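You operate a simulated robot arm through the tools that you are given. There is no shell and no other tool.

You are at the controls of a simulated robot arm. One attempt, no reset.

JOB
Start the belt at medium speed.
Fine: close the tail guard first, then switch on and set the speed lever before you press Start. The handwheels, grease knobs, gates and chute flap stay as they are.

It is judged by the outcome, as a careful person would: the job done as asked, and still so three seconds after it is handed in. It fails if anything else is knocked over, pushed out of place, dropped, spilled or broken.

ROBOT AND FRAMES
A 6-joint arm with a two-finger gripper, fixed in place. Base frame: the origin is at the foot of the arm, x ahead of it, y to its left, z up. Units: m, rad, N and s.
Its first joint turns from -2.897 to 2.897 rad. Payload 3.43 kg.
Tool frame: the origin (TCP) lies between the finger pads and is the grasp point; the fingertips stand 0.02 m ahead of it; z points along the fingers, y is the line along which they close. Largest opening 0.19 m; the body of the gripper starts 0.248 m behind the TCP.
Orientation is that of the tool frame in the base frame, as a unit quaternion [w, x, y, z]. With the fingers straight down and closing along the base's y, the tool's x points along the base's -x, its y along +y and its z along -z.

CONTROLS
- The arm moves only by the tool send_rows. Its argument "motion" is a list of rows, each a list of 3 entries, a list of its own where there are three numbers: the opening, from 0 (shut) to 1 (fully open), then the shift along the tool's x, y, z in m, then the turn, a rotation vector about the tool's x, y, z in rad. In form: [[hand, [x, y, z], [rx, ry, rz]], ...]. A call has 1 to 20 rows; each row is the pose to reach, as a shift and turn from the pose commanded when the call began, along the tool's axes at that moment. Rows are played at 5 a second. More than 0.05 m and 0.15 rad between two rows, or a gripper value outside its range, and nothing of the call is played. A pose out of reach is approached as far as the arm can. The call stops where the force on the tool passes 40 N (or 10 N more than at its start, if that is more) or the arm is blocked; 0.2 s more then pass. Each finger travels about 0.153 m/s and halts on what it meets, pressing with about 24 N; the grip force reading is that of the motor and also rises with nothing between the fingers. The clock runs only during rows and for 0.2 s after the last one: add rows that repeat a pose to give the fingers time. The reply holds the time, the measured pose of the TCP, the force on the tool along the base axes, the opening and the grip force, in the units named above and with some noise, with the torque about the TCP (base axes, N m) and any sound that the robot's microphone picked up.
- Cameras (640 x 400 px; columns grow to the right, rows downward): "scene" is fixed at [0.0496, 0.6498, 1.6494]; the picture's right is [-0.53, -0.85, 0.00], its down [-0.28, 0.18, -0.94] and it looks along [0.80, -0.50, -0.34] (base axes); focal length 337 px, centre (320, 200). "wrist" rides on the gripper at [0.07, -0.008, -0.288] in the tool frame; the picture's right is [0.12, 0.99, 0.00], its down [-0.96, 0.11, -0.25] and it looks along [-0.25, 0.03, 0.97] (tool axes); focal length 261 px, centre (320, 200). There is no depth. A picture from a camera that has moved, and an enlarged one, comes with that camera's place and axes in the base frame and with its lens.
- get_image(camera): a new picture of that camera. The clock stands still meanwhile.
- lift_body(by): slides the trunk up (or, below 0, down) by that many m; the arm rides with it, the base frame stays. It gives what a move gives, with no picture.
- inspect(camera, box): a new picture of the part [left, top, right, bottom] of that camera's present view, enlarged. The clock stands still meanwhile.
- hand_in(): hands the job in; it is judged then, once.

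Places have to be worked out from the pictures, the camera data and where the tool is seen. Open the gripper and draw the arm clear of the work before you hand the job in, unless the task says otherwise.

The tools are called after "Call:" as name(argument=value, ...) on one line, values as JSON. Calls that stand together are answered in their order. send_rows: Moves the arm, as the interface text tells. Its arguments: {"type":"object","properties":{"motion":{"type":"array","items":{"type":"array"}}},"required":["motion"]} The other tools are called the same way: lift_body (by) slides the trunk up or down; get_image (camera) takes a picture; inspect (camera, box) takes an enlarged picture of a part of a camera's view; hand_in () hands the job in.

At the start:

```text
time_s: 0.0
eef_pos: [0.5699, 0.2505, 1.5773]
tool_rot: [-0.001, 0.0, 1.0, 0.0]
force: [-0.5, 0.1, -0.6]
moment: [0.01, 0.0, -0.01]
opening: 0.1901
gripper_force: 0.0
trunk travel left (down, up): [-0.375, 0.065]
```

scene: 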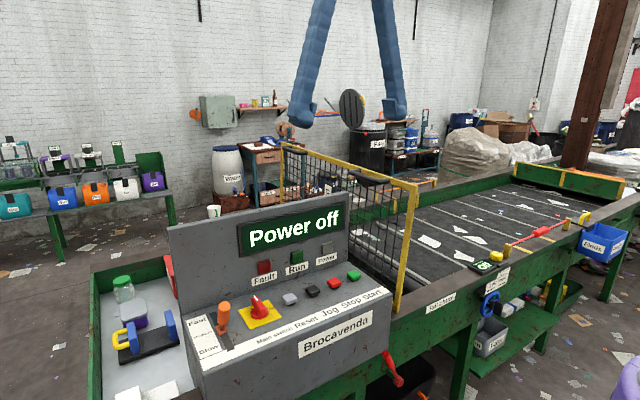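
wrist: 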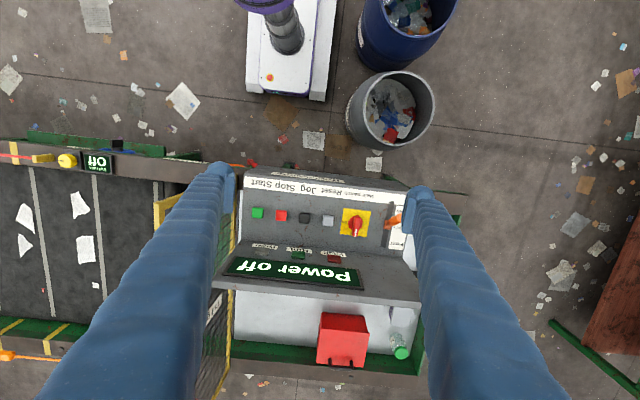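

I start by looking closely at the control desk and the guard in both views.

Call:
inspect(camera="scene", box=[160, 180, 420, 400])

Call:
inspect(camera="scene", box=[260, 120, 480, 320])

Call:
inspect(camera="wrist", box=[200, 150, 460, 380])

Call:
inspect(camera="scene", box=[440, 160, 640, 300])

```text
1.82 times, centred on (290, 290) of scene
camera zoom: at [0.0496, 0.6498, 1.6494], right [-0.53, -0.85, 0.0], down [-0.28, 0.18, -0.94], along [0.8, -0.5, -0.34], focal length 612 px, centre (374, 36)
```

zoom: 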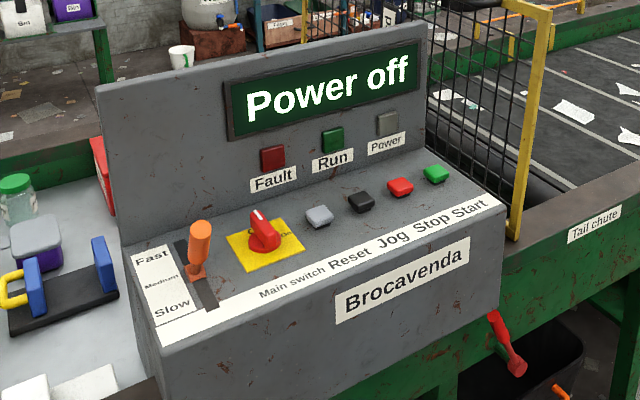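

```text
2.00 times, centred on (370, 220) of scene
camera zoom: at [0.0496, 0.6498, 1.6494], right [-0.53, -0.85, 0.0], down [-0.28, 0.18, -0.94], along [0.8, -0.5, -0.34], focal length 674 px, centre (220, 160)
```

zoom: 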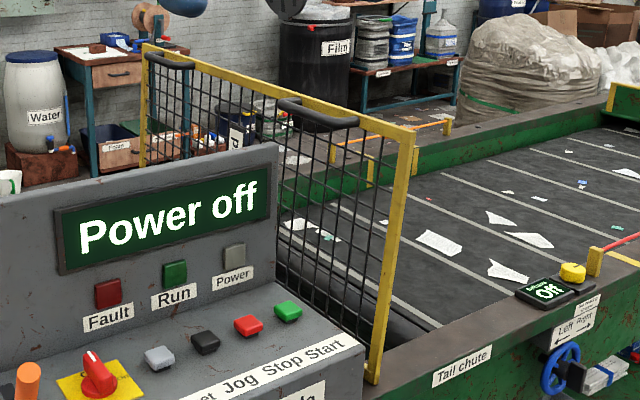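

```text
1.74 times, centred on (330, 265) of wrist
camera zoom: at [0.4982, 0.2424, 1.8652], right [-0.12, 0.99, 0.0], down [0.96, 0.11, 0.25], along [0.25, 0.03, -0.97], focal length 453 px, centre (303, 87)
```

zoom: 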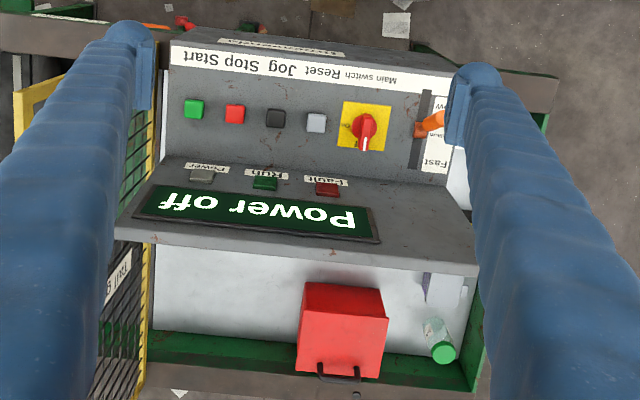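

```text
2.86 times, centred on (540, 230) of scene
camera zoom: at [0.0496, 0.6498, 1.6494], right [-0.53, -0.85, 0.0], down [-0.28, 0.18, -0.94], along [0.8, -0.5, -0.34], focal length 962 px, centre (-309, 114)
```

zoom: 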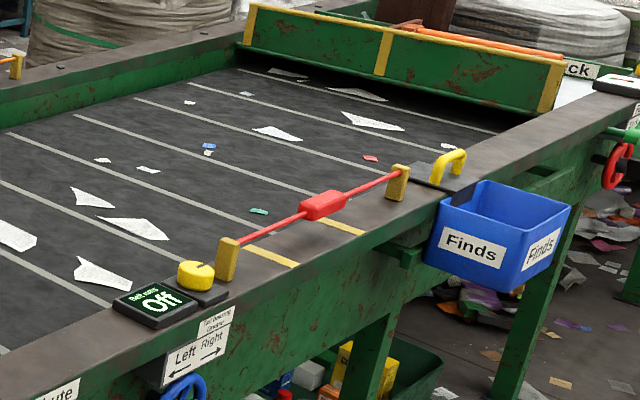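

The desk's Start button triangulates to about (0.77, 0.08, 1.07). The guard seems to stand upright near y≈0, from x≈0.64 to 1.43, with its top at about 1.38. I move the wrist camera toward -y, staying high, to see the guard from above.

Call:
send_rows(motion=[[1, [0, -0.04, 0], [0, 0, 0]], [1, [0, -0.08, 0], [0, 0, 0]], [1, [0, -0.12, 0], [0, 0, 0]], [1, [0, -0.16, 0], [0, 0, 0]], [1, [0, -0.2, 0], [0, 0, 0]], [1, [0, -0.24, 0], [0, 0, 0]], [1, [0, -0.28, 0], [0, 0, 0]]])

Call:
get_image(camera="wrist")

Call:
get_image(camera="scene")

```text
time_s: 1.6
eef_pos: [0.5694, -0.0303, 1.5799]
tool_rot: [0.0, 0.0, 1.0, 0.0]
force: [-0.2, -0.3, -0.5]
moment: [0.03, -0.04, 0.02]
opening: 0.1899
gripper_force: 0.1
trunk travel left (down, up): [-0.375, 0.065]
```

```text
taken
camera wrist: at [0.498, -0.0391, 1.8677], right [-0.12, 0.99, 0.0], down [0.96, 0.11, 0.25], along [0.25, 0.03, -0.97], focal length 261 px, centre (320, 200)
```

wrist: 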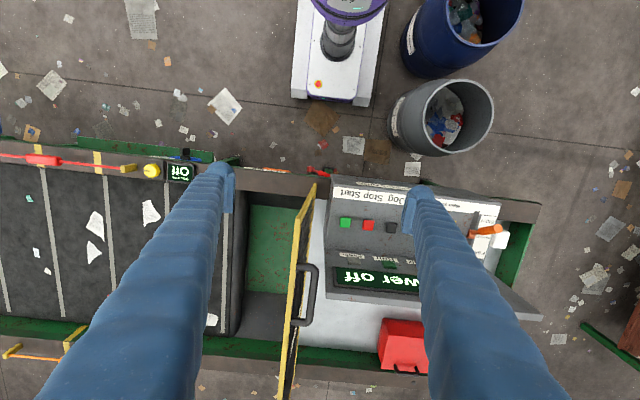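

```text
taken
```

scene: 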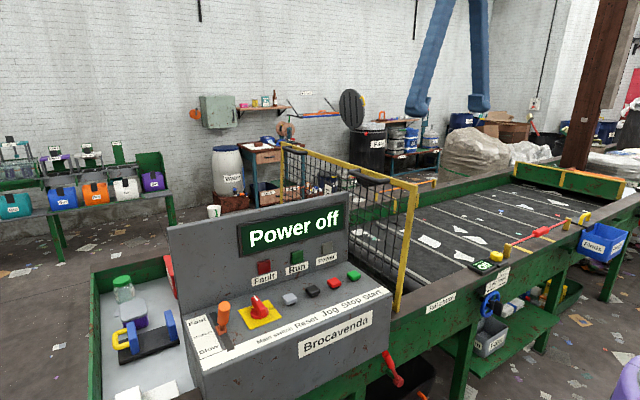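

The guard is seen edge-on from above, upright between the desk and the open tail pit, with a black handle on its desk side. I enlarge this for hinge details.

Call:
inspect(camera="wrist", box=[220, 160, 420, 400])

Call:
inspect(camera="wrist", box=[0, 130, 240, 280])

Call:
inspect(camera="scene", box=[270, 130, 430, 230])

Call:
inspect(camera="scene", box=[340, 220, 460, 400])

```text
1.67 times, centred on (320, 280) of wrist
camera zoom: at [0.498, -0.0391, 1.8677], right [-0.12, 0.99, 0.0], down [0.96, 0.11, 0.25], along [0.25, 0.03, -0.97], focal length 434 px, centre (320, 67)
```

zoom: 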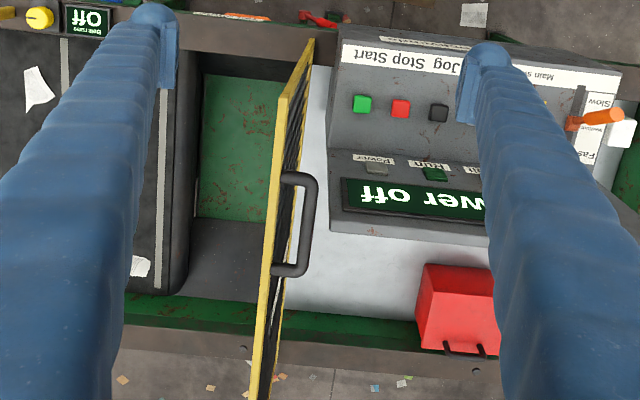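

```text
2.67 times, centred on (120, 205) of wrist
camera zoom: at [0.498, -0.0391, 1.8677], right [-0.12, 0.99, 0.0], down [0.96, 0.11, 0.25], along [0.25, 0.03, -0.97], focal length 695 px, centre (853, 187)
```

zoom: 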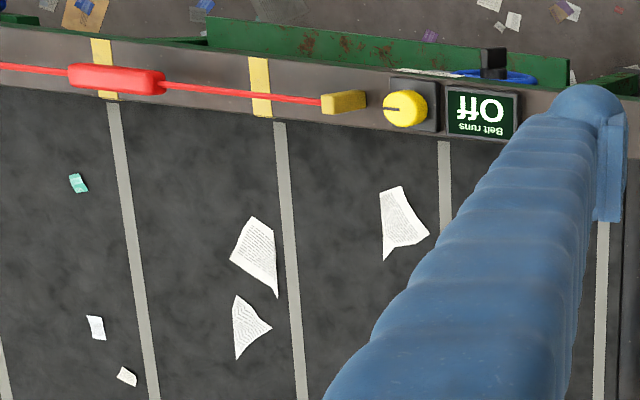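

```text
4.00 times, centred on (350, 180) of scene
camera zoom: at [0.0496, 0.6498, 1.6494], right [-0.53, -0.85, 0.0], down [-0.28, 0.18, -0.94], along [0.8, -0.5, -0.34], focal length 1347 px, centre (200, 280)
```

zoom: 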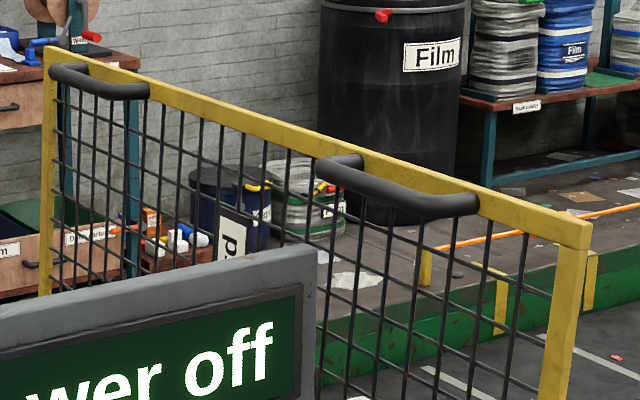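

```text
2.22 times, centred on (400, 310) of scene
camera zoom: at [0.0496, 0.6498, 1.6494], right [-0.53, -0.85, 0.0], down [-0.28, 0.18, -0.94], along [0.8, -0.5, -0.34], focal length 748 px, centre (142, -44)
```

zoom: 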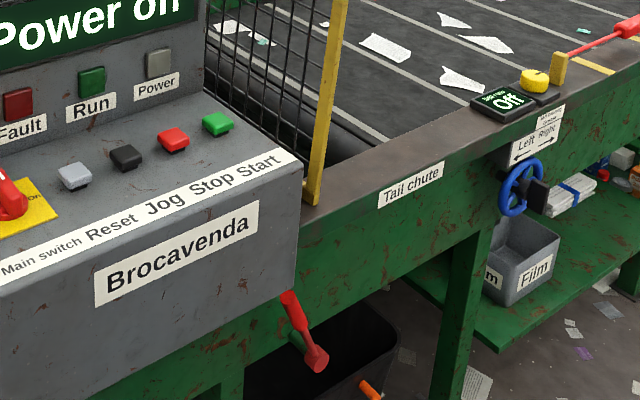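

The handle sits about 4 cm off the rail on the desk side, so the guard should fold toward -y over the pit. I zoom in on the near end of the rail and the hinge to get exact positions.

Call:
inspect(camera="wrist", box=[260, 160, 360, 240])

Call:
inspect(camera="scene", box=[360, 260, 440, 330])

Call:
inspect(camera="scene", box=[380, 165, 440, 215])

```text
5.00 times, centred on (310, 200) of wrist
camera zoom: at [0.498, -0.0391, 1.8677], right [-0.12, 0.99, 0.0], down [0.96, 0.11, 0.25], along [0.25, 0.03, -0.97], focal length 1303 px, centre (370, 200)
```

zoom: 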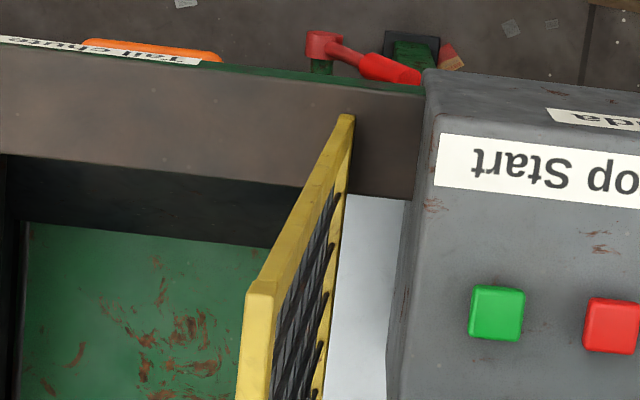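

```text
5.71 times, centred on (400, 295) of scene
camera zoom: at [0.0496, 0.6498, 1.6494], right [-0.53, -0.85, 0.0], down [-0.28, 0.18, -0.94], along [0.8, -0.5, -0.34], focal length 1924 px, centre (-137, -343)
```

zoom: 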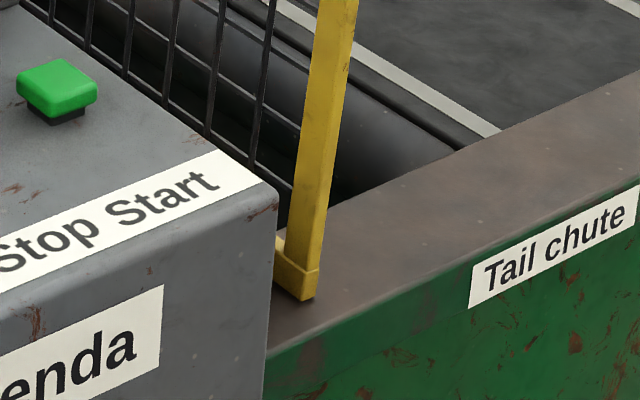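

```text
8.00 times, centred on (410, 190) of scene
camera zoom: at [0.0496, 0.6498, 1.6494], right [-0.53, -0.85, 0.0], down [-0.28, 0.18, -0.94], along [0.8, -0.5, -0.34], focal length 2694 px, centre (-400, 280)
```

zoom: 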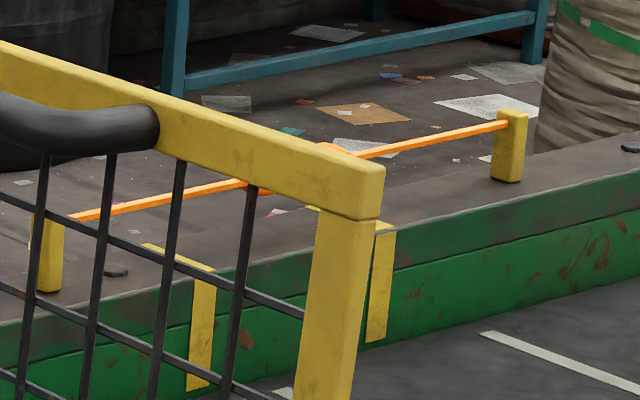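

The near rail end triangulates to about (0.675, -0.063, 1.357) and the hinge to about (0.68, -0.034, 0.93). My plan is to straddle the rail loosely at x≈0.72 and lead it down its arc. First I move above it with the fingers about 7 cm apart.

Call:
send_rows(motion=[[0.6, [-0.04, -0.01, 0], [0, 0, 0]], [0.4, [-0.08, -0.02, 0], [0, 0, 0]], [0.38, [-0.12, -0.03, 0], [0, 0, 0]], [0.38, [-0.15, -0.032, 0], [0, 0, 0]], [0.38, [-0.15, -0.032, 0.04], [0, 0, 0]], [0.38, [-0.15, -0.032, 0.08], [0, 0, 0]], [0.38, [-0.15, -0.032, 0.12], [0, 0, 0]], [0.38, [-0.15, -0.032, 0.12], [0, 0, 0]]])

Call:
get_image(camera="wrist")

Call:
get_image(camera="scene")

```text
time_s: 3.4
eef_pos: [0.7175, -0.0614, 1.4562]
tool_rot: [0.0, 0.0, 1.0, 0.0]
force: [1.4, 0.2, -0.3]
moment: [-0.01, 0.02, 0.01]
opening: 0.0724
gripper_force: 0.0
trunk travel left (down, up): [-0.375, 0.065]
```

```text
taken
camera wrist: at [0.6462, -0.0701, 1.7437], right [-0.12, 0.99, 0.0], down [0.96, 0.11, 0.25], along [0.24, 0.03, -0.97], focal length 261 px, centre (320, 200)
```

wrist: 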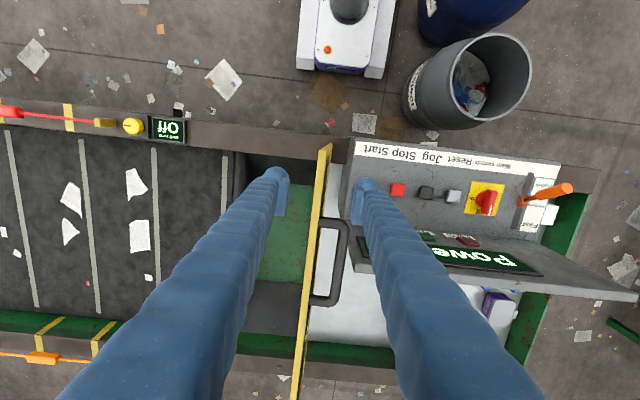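

```text
taken
```

scene: 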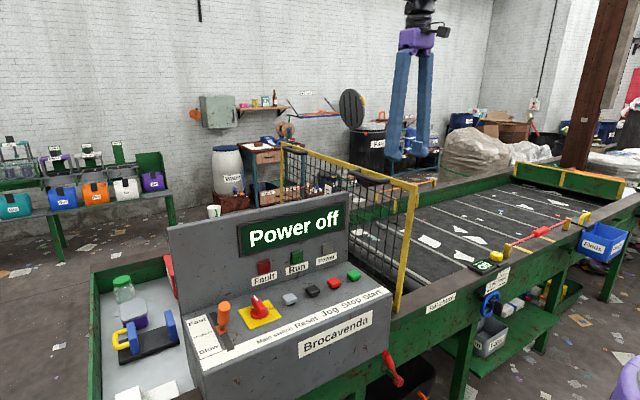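

The fingers straddle the rail line well. I check the rail's column at the row where the tool line would meet it (row ~181, column 320).

Call:
inspect(camera="wrist", box=[260, 130, 390, 220])

Call:
inspect(camera="scene", box=[350, 120, 450, 200])

```text
4.44 times, centred on (325, 175) of wrist
camera zoom: at [0.6462, -0.0701, 1.7437], right [-0.12, 0.99, 0.0], down [0.96, 0.11, 0.25], along [0.24, 0.03, -0.97], focal length 1158 px, centre (298, 311)
```

zoom: 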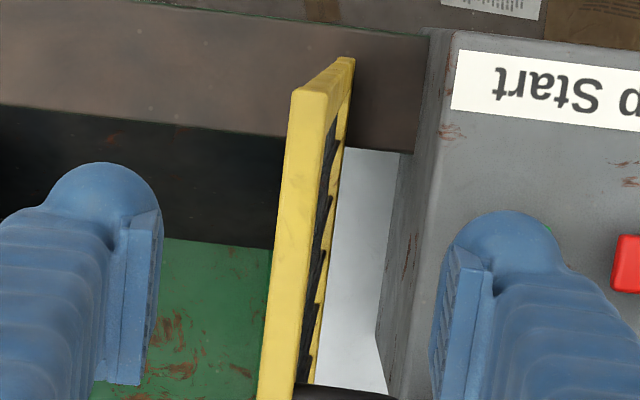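

```text
5.00 times, centred on (400, 160) of scene
camera zoom: at [0.0496, 0.6498, 1.6494], right [-0.53, -0.85, 0.0], down [-0.28, 0.18, -0.94], along [0.8, -0.5, -0.34], focal length 1684 px, centre (-80, 400)
```

zoom: 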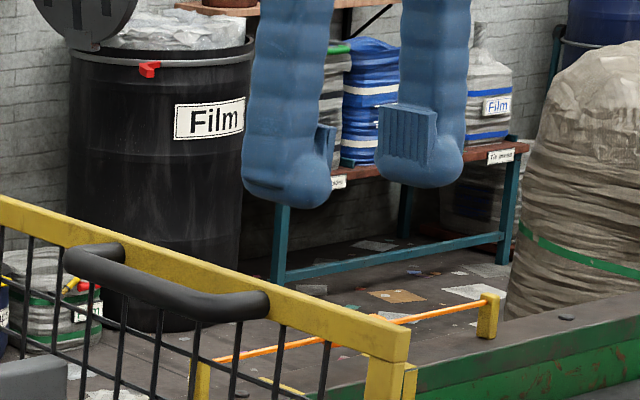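

The rail is centred between the pads, and its near end is at x≈0.667. I descend 0.112 m to straddle it, with tips about 2–3 cm below the rail centre.

Call:
send_rows(motion=[[0.38, [0, 0, 0.03], [0, 0, 0]], [0.38, [0, 0, 0.06], [0, 0, 0]], [0.38, [0, 0, 0.09], [0, 0, 0]], [0.38, [0, 0, 0.112], [0, 0, 0]], [0.38, [0, 0, 0.112], [0, 0, 0]]])

Call:
inspect(camera="scene", box=[350, 140, 450, 220])

Call:
inspect(camera="wrist", box=[260, 130, 390, 220])

```text
time_s: 4.6
eef_pos: [0.7166, -0.062, 1.3452]
tool_rot: [0.0, -0.001, 1.0, 0.0]
force: [-0.3, 0.4, 0.5]
moment: [0.02, -0.01, -0.02]
opening: 0.0721
gripper_force: 0.0
trunk travel left (down, up): [-0.375, 0.065]
```

```text
5.00 times, centred on (400, 180) of scene
camera zoom: at [0.0496, 0.6498, 1.6494], right [-0.53, -0.85, 0.0], down [-0.28, 0.18, -0.94], along [0.8, -0.5, -0.34], focal length 1684 px, centre (-80, 300)
```

zoom: 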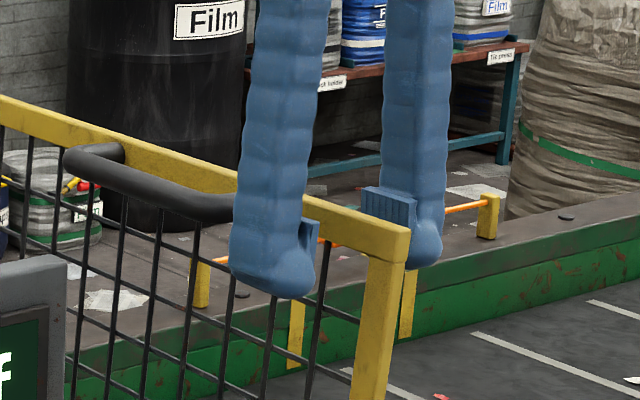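

```text
4.44 times, centred on (325, 175) of wrist
camera zoom: at [0.6465, -0.0699, 1.6333], right [-0.12, 0.99, 0.0], down [0.96, 0.11, 0.25], along [0.25, 0.03, -0.97], focal length 1158 px, centre (298, 311)
```

zoom: 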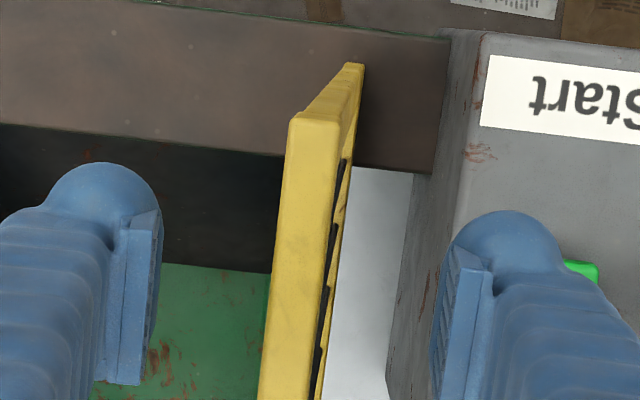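

Both fingers straddle the rail without contact. I start leading it along the arc about the hinge at (y -0.034, z 0.935), tilting the tool a little less than the guard.

Call:
send_rows(motion=[[0.38, [0, -0.0293, 0.003], [-0.04, 0, 0]], [0.38, [0, -0.0577, 0.008], [-0.08, 0, 0]], [0.38, [0, -0.0856, 0.015], [-0.115, 0, 0]], [0.38, [0, -0.1129, 0.024], [-0.155, 0, 0]], [0.38, [0, -0.1396, 0.035], [-0.195, 0, 0]], [0.38, [0, -0.1654, 0.0476], [-0.23, 0, 0]]])

Call:
get_image(camera="scene")

Call:
get_image(camera="wrist")

```text
time_s: 6.0
eef_pos: [0.72, -0.2275, 1.2971]
tool_rot: [0.0, 0.0, 0.993, 0.115]
force: [-0.4, -0.8, -0.1]
moment: [0.17, 0.03, 0.02]
opening: 0.072
gripper_force: 0.1
trunk travel left (down, up): [-0.375, 0.065]
```

```text
taken
```

scene: 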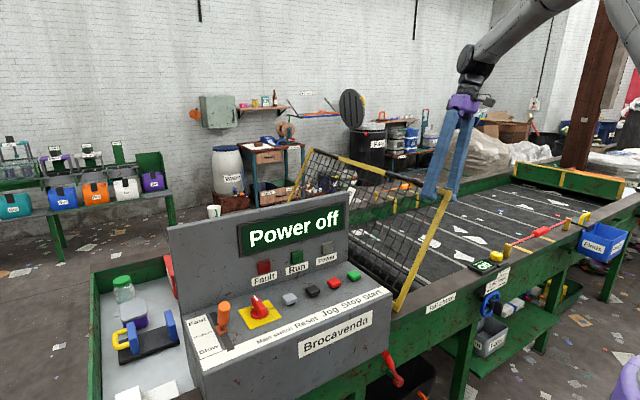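

```text
taken
camera wrist: at [0.648, -0.3013, 1.5753], right [-0.12, 0.97, 0.23], down [0.96, 0.06, 0.27], along [0.24, 0.25, -0.94], focal length 261 px, centre (320, 200)
```

wrist: 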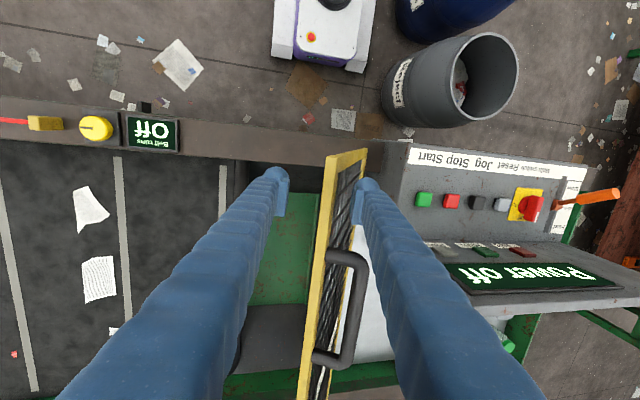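

The guard follows with almost no force and stays against the trailing finger, so the hinge holds by friction. I continue the arc to about 60°.

Call:
send_rows(motion=[[0.38, [0, -0.0313, 0.0092], [-0.046, 0, 0]], [0.38, [0, -0.0617, 0.0214], [-0.09, 0, 0]], [0.38, [0, -0.0912, 0.0359], [-0.134, 0, 0]], [0.38, [0, -0.1194, 0.0528], [-0.178, 0, 0]], [0.38, [0, -0.1462, 0.072], [-0.222, 0, 0]], [0.38, [0, -0.1713, 0.0932], [-0.266, 0, 0]], [0.38, [0, -0.1946, 0.1163], [-0.31, 0, 0]]])

Call:
get_image(camera="scene")

Call:
get_image(camera="wrist")

```text
time_s: 7.6
eef_pos: [0.7199, -0.3919, 1.1378]
tool_rot: [-0.001, 0.001, 0.964, 0.267]
force: [2.2, -6.4, -5.3]
moment: [0.04, -0.01, 0.04]
opening: 0.0768
gripper_force: 4.4
trunk travel left (down, up): [-0.375, 0.065]
```

```text
taken
```

scene: 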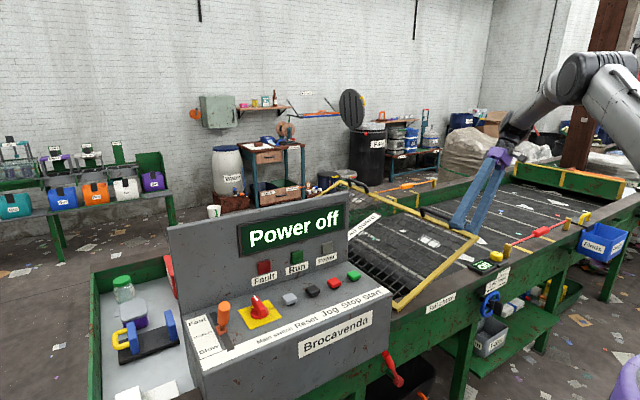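

```text
taken
camera wrist: at [0.6481, -0.5476, 1.3811], right [-0.12, 0.85, 0.51], down [0.96, -0.03, 0.27], along [0.25, 0.52, -0.82], focal length 261 px, centre (320, 200)
```

wrist: 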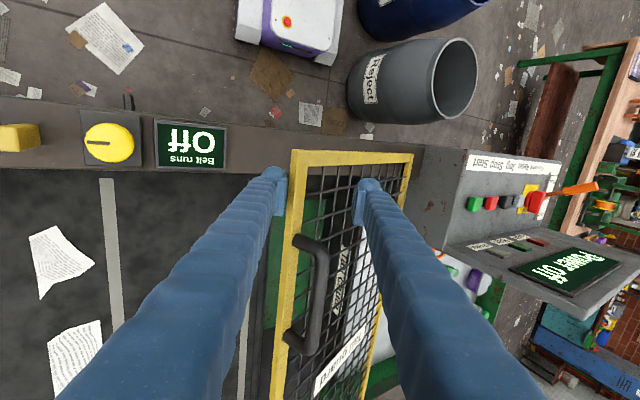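

The guard now rests its weight (about 8 N) on the leading finger at roughly 62°. I keep lowering it to about 78° with the finger underneath.

Call:
send_rows(motion=[[0.38, [0, -0.028, 0.0172], [-0.04, 0, 0]], [0.38, [0, -0.0545, 0.0365], [-0.08, 0, 0]], [0.38, [0, -0.0795, 0.058], [-0.12, 0, 0]], [0.38, [0, -0.1026, 0.0813], [-0.16, 0, 0]]])

Call:
get_image(camera="scene")

Call:
get_image(camera="wrist")

Call:
inspect(camera="scene", box=[320, 170, 540, 320])

```text
time_s: 8.6
eef_pos: [0.7191, -0.4366, 1.0167]
tool_rot: [-0.001, 0.0, 0.939, 0.344]
force: [0.0, -0.5, -0.1]
moment: [0.09, -0.01, 0.04]
opening: 0.0719
gripper_force: 0.0
trunk travel left (down, up): [-0.375, 0.065]
```

```text
taken
```

scene: 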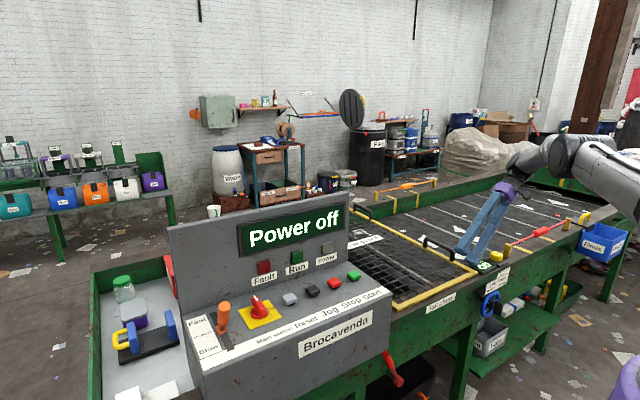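

```text
taken
camera wrist: at [0.6471, -0.6299, 1.231], right [-0.12, 0.76, 0.64], down [0.96, -0.07, 0.26], along [0.25, 0.65, -0.72], focal length 261 px, centre (320, 200)
```

wrist: 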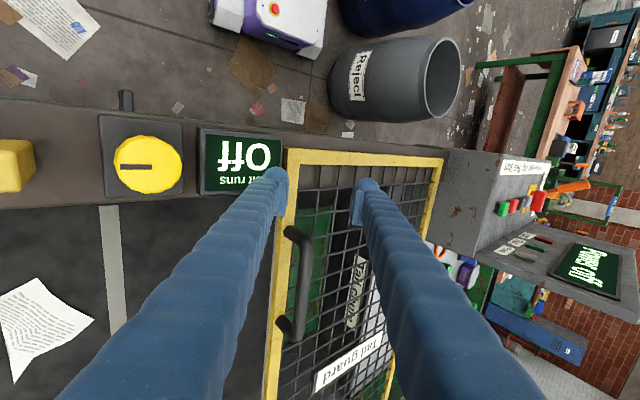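

```text
2.67 times, centred on (430, 245) of scene
camera zoom: at [0.0496, 0.6498, 1.6494], right [-0.53, -0.85, 0.0], down [-0.28, 0.18, -0.94], along [0.8, -0.5, -0.34], focal length 898 px, centre (27, 80)
```

zoom: 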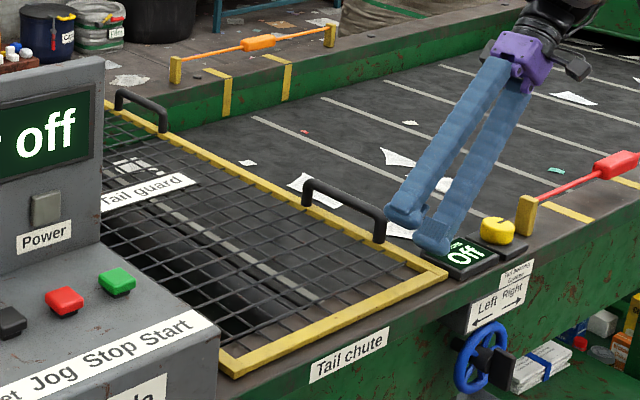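

Force reads about zero and the guard appears to lie flat on the frame rails. I withdraw back along the tool axis and rise, then look for whether it is fully down.

Call:
send_rows(motion=[[0.38, [0, 0, -0.03], [0, 0, 0]], [0.38, [0, 0, -0.06], [0, 0, 0]], [0.38, [0, 0, -0.1], [0.05, 0, 0]], [0.38, [0, 0.02, -0.14], [0.15, 0, 0]], [0.38, [0, 0.05, -0.18], [0.28, 0, 0]], [0.38, [0, 0.09, -0.21], [0.42, 0, 0]], [0.38, [0, 0.12, -0.24], [0.56, 0, 0]], [0.38, [0, 0.15, -0.27], [0.7, 0, 0]]])

Call:
get_image(camera="wrist")

Call:
inspect(camera="scene", box=[320, 170, 540, 320])

```text
time_s: 10.4
eef_pos: [0.7601, -0.5197, 1.3652]
tool_rot: [-0.03, 0.001, 0.999, 0.02]
force: [0.1, 2.1, -0.2]
moment: [-0.31, 0.01, -0.03]
opening: 0.0721
gripper_force: 0.2
out of reach, approached as far as the arm can: row 2, 3, 4, 5, 6, 7, 8
trunk travel left (down, up): [-0.375, 0.065]
```

```text
taken
camera wrist: at [0.7054, -0.5391, 1.6555], right [-0.12, 0.99, 0.05], down [0.98, 0.11, 0.19], along [0.19, 0.07, -0.98], focal length 261 px, centre (320, 200)
```

wrist: 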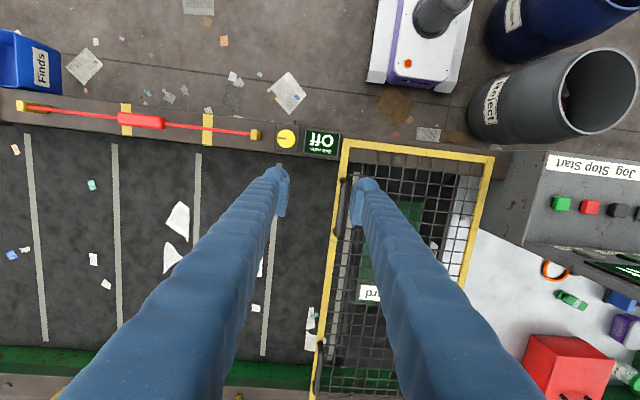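

```text
2.67 times, centred on (430, 245) of scene
camera zoom: at [0.0496, 0.6498, 1.6494], right [-0.53, -0.85, 0.0], down [-0.28, 0.18, -0.94], along [0.8, -0.5, -0.34], focal length 898 px, centre (27, 80)
```

zoom: 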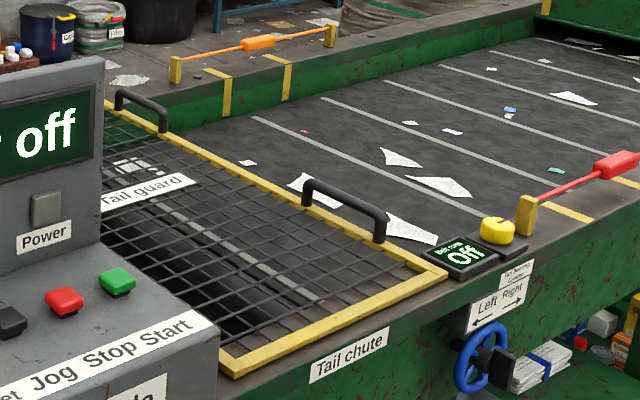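

The guard lies flat and closed over the tail. The arm ended slightly off the commanded pose because of reach, so I move back toward the middle and up and check the readings.

Call:
send_rows(motion=[[0.38, [0.02, 0.03, -0.02], [0, 0, 0]], [0.38, [0.04, 0.07, -0.04], [0, 0, 0]], [0.38, [0.06, 0.11, -0.06], [0, 0, 0]], [0.38, [0.08, 0.15, -0.08], [0, 0, 0]], [0.38, [0.1, 0.19, -0.1], [0, 0, 0]], [0.38, [0.12, 0.23, -0.1], [0, 0, 0]], [0.38, [0.14, 0.27, -0.1], [0, 0, 0]], [0.38, [0.16, 0.31, -0.1], [0, 0, 0]], [0.38, [0.16, 0.35, -0.1], [0, 0, 0]], [0.38, [0.16, 0.39, -0.1], [0, 0, 0]], [0.38, [0.16, 0.43, -0.1], [0, 0, 0]]])

Call:
get_image(camera="scene")

```text
time_s: 12.8
eef_pos: [0.6068, -0.0984, 1.4906]
tool_rot: [-0.03, 0.001, 0.999, 0.021]
force: [1.1, 0.3, -0.4]
moment: [-0.06, 0.15, -0.01]
opening: 0.0722
gripper_force: 0.1
out of reach, approached as far as the arm can: row 1, 2
trunk travel left (down, up): [-0.375, 0.065]
```

```text
taken
```

scene: 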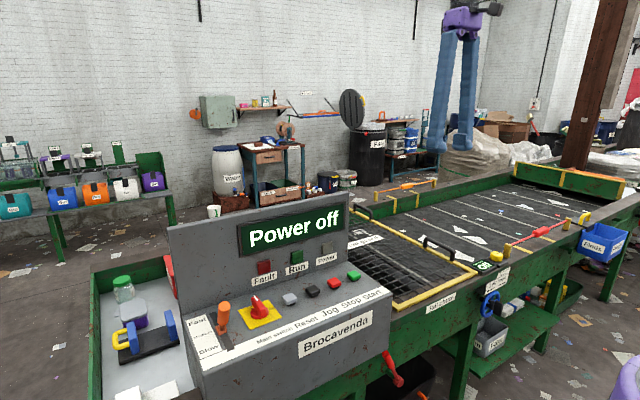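

The pose is tracking again with a small residual tilt. I correct the tilt and move over the main switch at about (0.766, 0.389, 1.07), staying at z≈1.38 with the fingers open, for a close look.

Call:
send_rows(motion=[[0.5, [-0.005, 0.045, 0.0], [0.02, -0.03, 0]], [0.7, [-0.01, 0.09, 0.0], [0.042, -0.06, 0]], [0.9, [-0.015, 0.135, 0.0], [0.042, -0.06, 0]], [1, [-0.02, 0.18, 0.0], [0.042, -0.06, 0]], [1, [-0.025, 0.225, 0.02], [0.042, -0.06, 0]], [1, [-0.03, 0.27, 0.04], [0.042, -0.06, 0]], [1, [-0.035, 0.315, 0.06], [0.042, -0.06, 0]], [1, [-0.04, 0.36, 0.08], [0.042, -0.06, 0]], [1, [-0.045, 0.405, 0.1], [0.042, -0.06, 0]], [1, [-0.05, 0.45, 0.11], [0.042, -0.06, 0]], [1, [-0.053, 0.475, 0.11], [0.042, -0.06, 0]]])

Call:
get_image(camera="wrist")

Call:
get_image(camera="scene")

```text
time_s: 15.2
eef_pos: [0.6519, 0.382, 1.3963]
tool_rot: [0.0, 0.0, 1.0, 0.0]
force: [0.0, -0.2, 0.5]
moment: [-0.08, -0.01, 0.01]
opening: 0.1902
gripper_force: 0.0
trunk travel left (down, up): [-0.375, 0.065]
```

```text
taken
camera wrist: at [0.5803, 0.3738, 1.6837], right [-0.12, 0.99, 0.0], down [0.96, 0.11, 0.25], along [0.25, 0.03, -0.97], focal length 261 px, centre (320, 200)
```

wrist: 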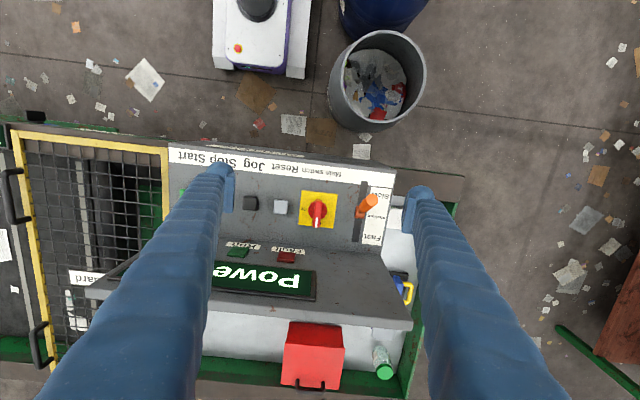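

```text
taken
```

scene: 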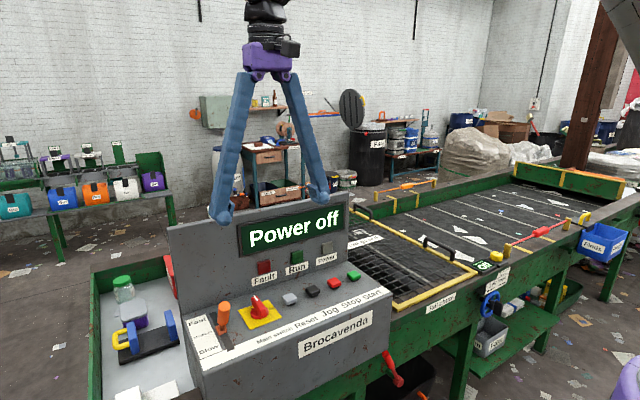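

The tool is straight down again. I zoom in on the switch, the lever scale and the buttons.

Call:
inspect(camera="wrist", box=[280, 160, 400, 250])

Call:
inspect(camera="scene", box=[180, 280, 290, 360])

Call:
inspect(camera="wrist", box=[0, 100, 190, 380])

```text
4.44 times, centred on (340, 205) of wrist
camera zoom: at [0.5803, 0.3738, 1.6837], right [-0.12, 0.99, 0.0], down [0.96, 0.11, 0.25], along [0.25, 0.03, -0.97], focal length 1158 px, centre (231, 178)
```

zoom: 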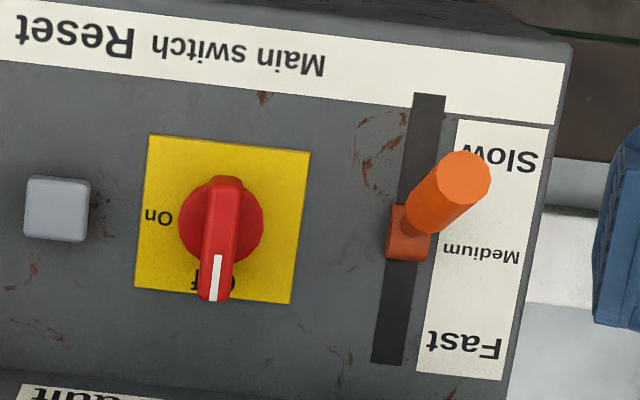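

```text
5.00 times, centred on (235, 320) of scene
camera zoom: at [0.0496, 0.6498, 1.6494], right [-0.53, -0.85, 0.0], down [-0.28, 0.18, -0.94], along [0.8, -0.5, -0.34], focal length 1684 px, centre (745, -400)
```

zoom: 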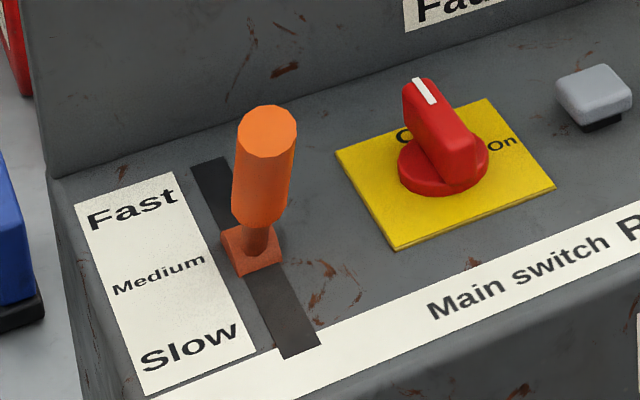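

```text
1.43 times, centred on (95, 240) of wrist
camera zoom: at [0.5803, 0.3738, 1.6837], right [-0.12, 0.99, 0.0], down [0.96, 0.11, 0.25], along [0.25, 0.03, -0.97], focal length 372 px, centre (641, 143)
```

zoom: 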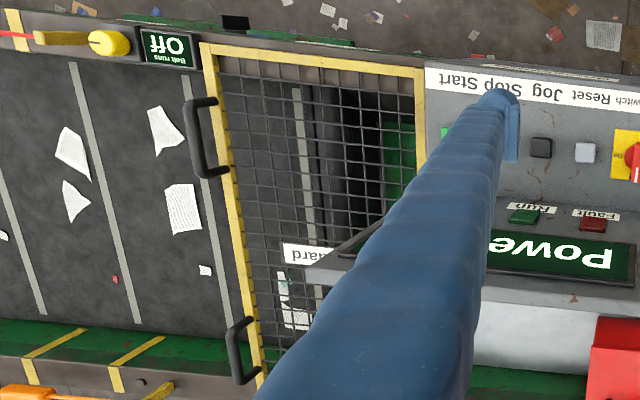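

The switch pointer is at Off (toward the panel), with On toward -y, which is a 90° clockwise turn. The knob axis is at about (0.766, 0.391), with the grip-bar top at z≈1.096. The lever pivots and leans toward Slow. I move above the knob with the fingers 6 cm apart.

Call:
send_rows(motion=[[0.8, [-0.04, 0.003, 0.0], [0, 0, 0]], [0.6, [-0.08, 0.006, 0.01], [0, 0, 0]], [0.4, [-0.114, 0.009, 0.03], [0, 0, 0]], [0.32, [-0.114, 0.009, 0.07], [0, 0, 0]], [0.32, [-0.114, 0.009, 0.11], [0, 0, 0]], [0.32, [-0.114, 0.009, 0.15], [0, 0, 0]], [0.32, [-0.114, 0.009, 0.18], [0, 0, 0]], [0.32, [-0.114, 0.009, 0.18], [0, 0, 0]]])

Call:
get_image(camera="wrist")

Call:
inspect(camera="scene", box=[170, 220, 310, 360])

Call:
inspect(camera="wrist", box=[260, 120, 400, 220])

```text
time_s: 17.0
eef_pos: [0.7682, 0.3918, 1.2198]
tool_rot: [0.001, 0.0, 1.0, 0.0]
force: [-0.7, -0.9, -0.2]
moment: [-0.04, -0.03, 0.08]
opening: 0.0607
gripper_force: 0.1
trunk travel left (down, up): [-0.375, 0.065]
```

```text
taken
camera wrist: at [0.6959, 0.3833, 1.5075], right [-0.12, 0.99, 0.0], down [0.96, 0.11, 0.25], along [0.25, 0.03, -0.97], focal length 261 px, centre (320, 200)
```

wrist: 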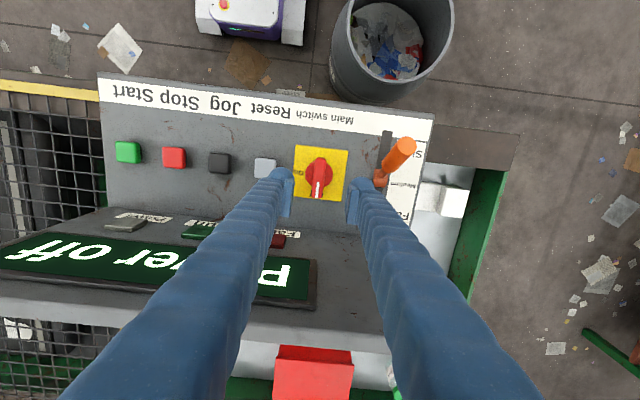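

```text
2.86 times, centred on (240, 290) of scene
camera zoom: at [0.0496, 0.6498, 1.6494], right [-0.53, -0.85, 0.0], down [-0.28, 0.18, -0.94], along [0.8, -0.5, -0.34], focal length 962 px, centre (549, -57)
```

zoom: 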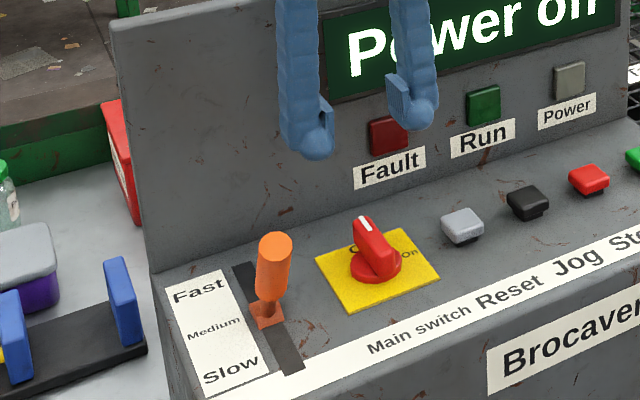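

```text
4.00 times, centred on (330, 170) of wrist
camera zoom: at [0.6959, 0.3833, 1.5075], right [-0.12, 0.99, 0.0], down [0.96, 0.11, 0.25], along [0.25, 0.03, -0.97], focal length 1043 px, centre (280, 320)
```

zoom: 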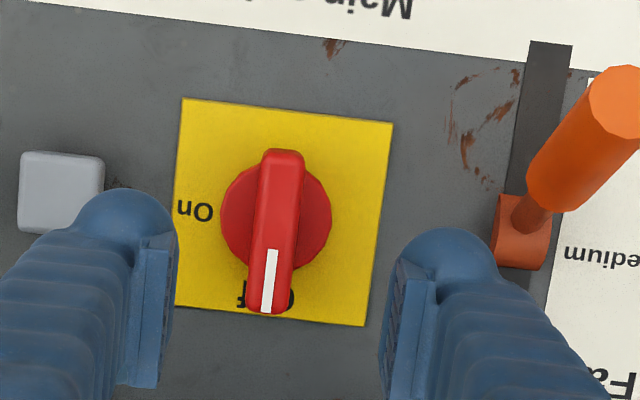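

The knob is centred under the tool and its bar is aligned with x. I descend 0.118 m, so the tips are at z≈1.082, and close on the bar.

Call:
send_rows(motion=[[0.32, [0, 0, 0.03], [0, 0, 0]], [0.32, [0, 0, 0.06], [0, 0, 0]], [0.32, [0, 0, 0.09], [0, 0, 0]], [0.32, [0, 0, 0.118], [0, 0, 0]], [0.32, [0, 0, 0.118], [0, 0, 0]]])

Call:
inspect(camera="wrist", box=[260, 120, 400, 220])

Call:
inspect(camera="scene", box=[200, 250, 310, 340])

```text
time_s: 18.2
eef_pos: [0.7678, 0.3898, 1.0993]
tool_rot: [0.001, 0.0, 1.0, 0.0]
force: [-0.1, 0.4, -0.3]
moment: [0.03, -0.03, 0.01]
opening: 0.0607
gripper_force: 0.1
trunk travel left (down, up): [-0.375, 0.065]
```

```text
4.00 times, centred on (330, 170) of wrist
camera zoom: at [0.6959, 0.3808, 1.3872], right [-0.12, 0.99, 0.0], down [0.96, 0.11, 0.25], along [0.25, 0.03, -0.97], focal length 1043 px, centre (280, 320)
```

zoom: 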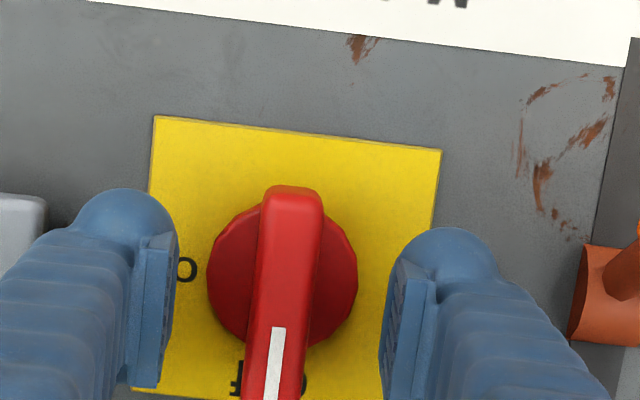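

```text
4.44 times, centred on (255, 295) of scene
camera zoom: at [0.0496, 0.6498, 1.6494], right [-0.53, -0.85, 0.0], down [-0.28, 0.18, -0.94], along [0.8, -0.5, -0.34], focal length 1497 px, centre (609, -222)
```

zoom: 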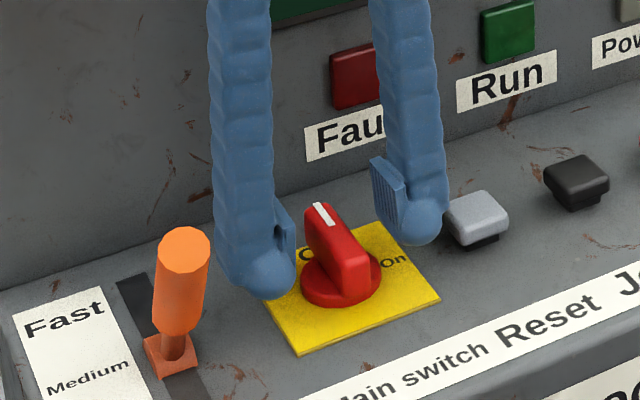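

The fingers straddle the bar, which sits about 2–3 mm toward +y from centre. I shift by that and close.

Call:
send_rows(motion=[[0.25, [0, 0.0025, 0], [0, 0, 0]], [0.1, [0, 0.0025, 0], [0, 0, 0]], [0.0, [0, 0.0025, 0], [0, 0, 0]], [0.0, [0, 0.0025, 0], [0, 0, 0]], [0.0, [0, 0.0025, 0], [0, 0, 0]]])

Call:
inspect(camera="wrist", box=[260, 120, 400, 220])

```text
time_s: 19.4
eef_pos: [0.7686, 0.3894, 1.0998]
tool_rot: [-0.001, 0.0, 1.0, 0.0]
force: [-1.3, -22.7, -2.4]
moment: [-0.19, -0.03, 0.06]
opening: 0.017
gripper_force: 44.8
trunk travel left (down, up): [-0.375, 0.065]
```

```text
4.00 times, centred on (330, 170) of wrist
camera zoom: at [0.6965, 0.3815, 1.3869], right [-0.12, 0.99, 0.0], down [0.96, 0.11, 0.25], along [0.24, 0.03, -0.97], focal length 1043 px, centre (280, 320)
```

zoom: 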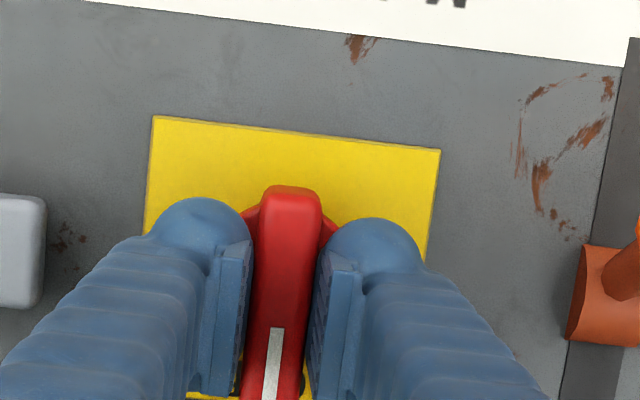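

The grip holds at 1.7 cm, but a 23 N side load shows I shifted the wrong way. I move back about 3 mm in y to relax it.

Call:
send_rows(motion=[[0.0, [0, -0.0015, 0], [0, 0, 0]], [0.0, [0, -0.003, 0], [0, 0, 0]], [0.0, [0, -0.003, 0], [0, 0, 0]]])

```text
time_s: 20.2
eef_pos: [0.7682, 0.3891, 1.0996]
tool_rot: [-0.001, 0.001, 1.0, 0.0]
force: [-1.3, -10.5, -4.5]
moment: [-0.03, 0.04, 0.04]
opening: 0.0169
gripper_force: 45.2
trunk travel left (down, up): [-0.375, 0.065]
```

That halved it. I relax the remaining 2.5 mm and start turning clockwise seen from above (positive about tool z), about 45° first.

Call:
send_rows(motion=[[0.0, [0, -0.0026, 0], [0, 0, 0]], [0.0, [0, -0.0026, 0], [0, 0, 0.1]], [0.0, [0, -0.0026, 0], [0, 0, 0.22]], [0.0, [0, -0.0026, 0], [0, 0, 0.34]], [0.0, [0, -0.0026, 0], [0, 0, 0.46]], [0.0, [0, -0.0026, 0], [0, 0, 0.58]], [0.0, [0, -0.0026, 0], [0, 0, 0.7]], [0.0, [0, -0.0026, 0], [0, 0, 0.8]]])

Call:
inspect(camera="scene", box=[200, 180, 360, 340])

Call:
get_image(camera="wrist")

```text
time_s: 22.0
eef_pos: [0.7674, 0.3876, 1.099]
tool_rot: [0.0, 0.39, 0.921, 0.001]
force: [2.3, 2.8, 2.2]
moment: [-0.09, -0.15, 0.0]
opening: 0.017
gripper_force: 45.4
trunk travel left (down, up): [-0.375, 0.065]
```

```text
2.50 times, centred on (280, 260) of scene
camera zoom: at [0.0496, 0.6498, 1.6494], right [-0.53, -0.85, 0.0], down [-0.28, 0.18, -0.94], along [0.8, -0.5, -0.34], focal length 842 px, centre (420, 50)
```

zoom: 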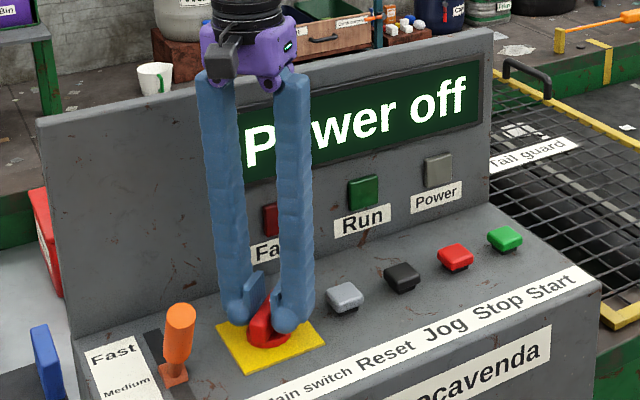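

```text
taken
camera wrist: at [0.7108, 0.4324, 1.3869], right [0.63, 0.78, 0.0], down [0.75, -0.61, 0.25], along [0.19, -0.16, -0.97], focal length 261 px, centre (320, 200)
```

wrist: 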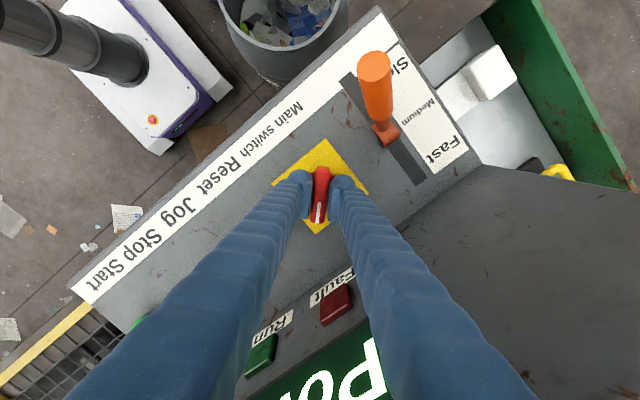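

The knob turns cleanly with low forces, in the right direction. I continue the remaining ~45°.

Call:
send_rows(motion=[[0.0, [0, 0, 0], [0, 0, 0.12]], [0.0, [0, 0, 0], [0, 0, 0.24]], [0.0, [0, 0, 0], [0, 0, 0.36]], [0.0, [0, 0, 0], [0, 0, 0.48]], [0.0, [0, 0, 0], [0, 0, 0.6]], [0.0, [0, 0, 0], [0, 0, 0.7]], [0.0, [0, 0, 0], [0, 0, 0.77]], [0.0, [0, 0, 0], [0, 0, 0.77]]])

Call:
get_image(camera="scene")

Call:
get_image(camera="wrist")

```text
time_s: 23.8
eef_pos: [0.7657, 0.3879, 1.0991]
tool_rot: [0.0, 0.708, 0.706, -0.001]
force: [-19.3, -0.6, -3.6]
moment: [0.04, 0.14, 0.04]
opening: 0.0167
gripper_force: 45.5
trunk travel left (down, up): [-0.375, 0.065]
```

```text
taken
```

scene: 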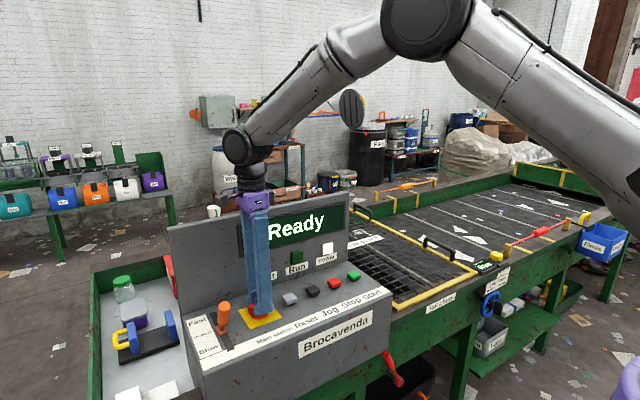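

```text
taken
camera wrist: at [0.7558, 0.4574, 1.3868], right [0.99, 0.12, 0.0], down [0.11, -0.96, 0.25], along [0.03, -0.25, -0.97], focal length 261 px, centre (320, 200)
```

wrist: 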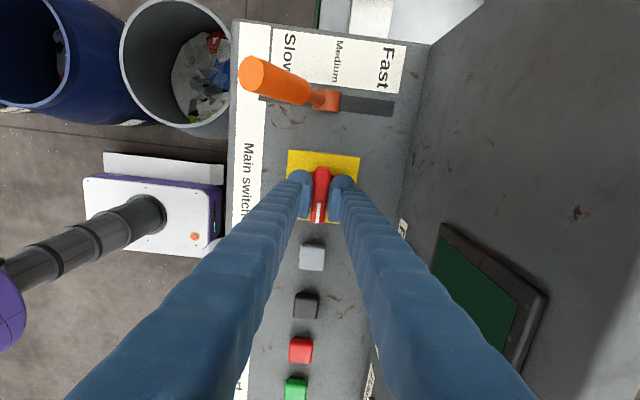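

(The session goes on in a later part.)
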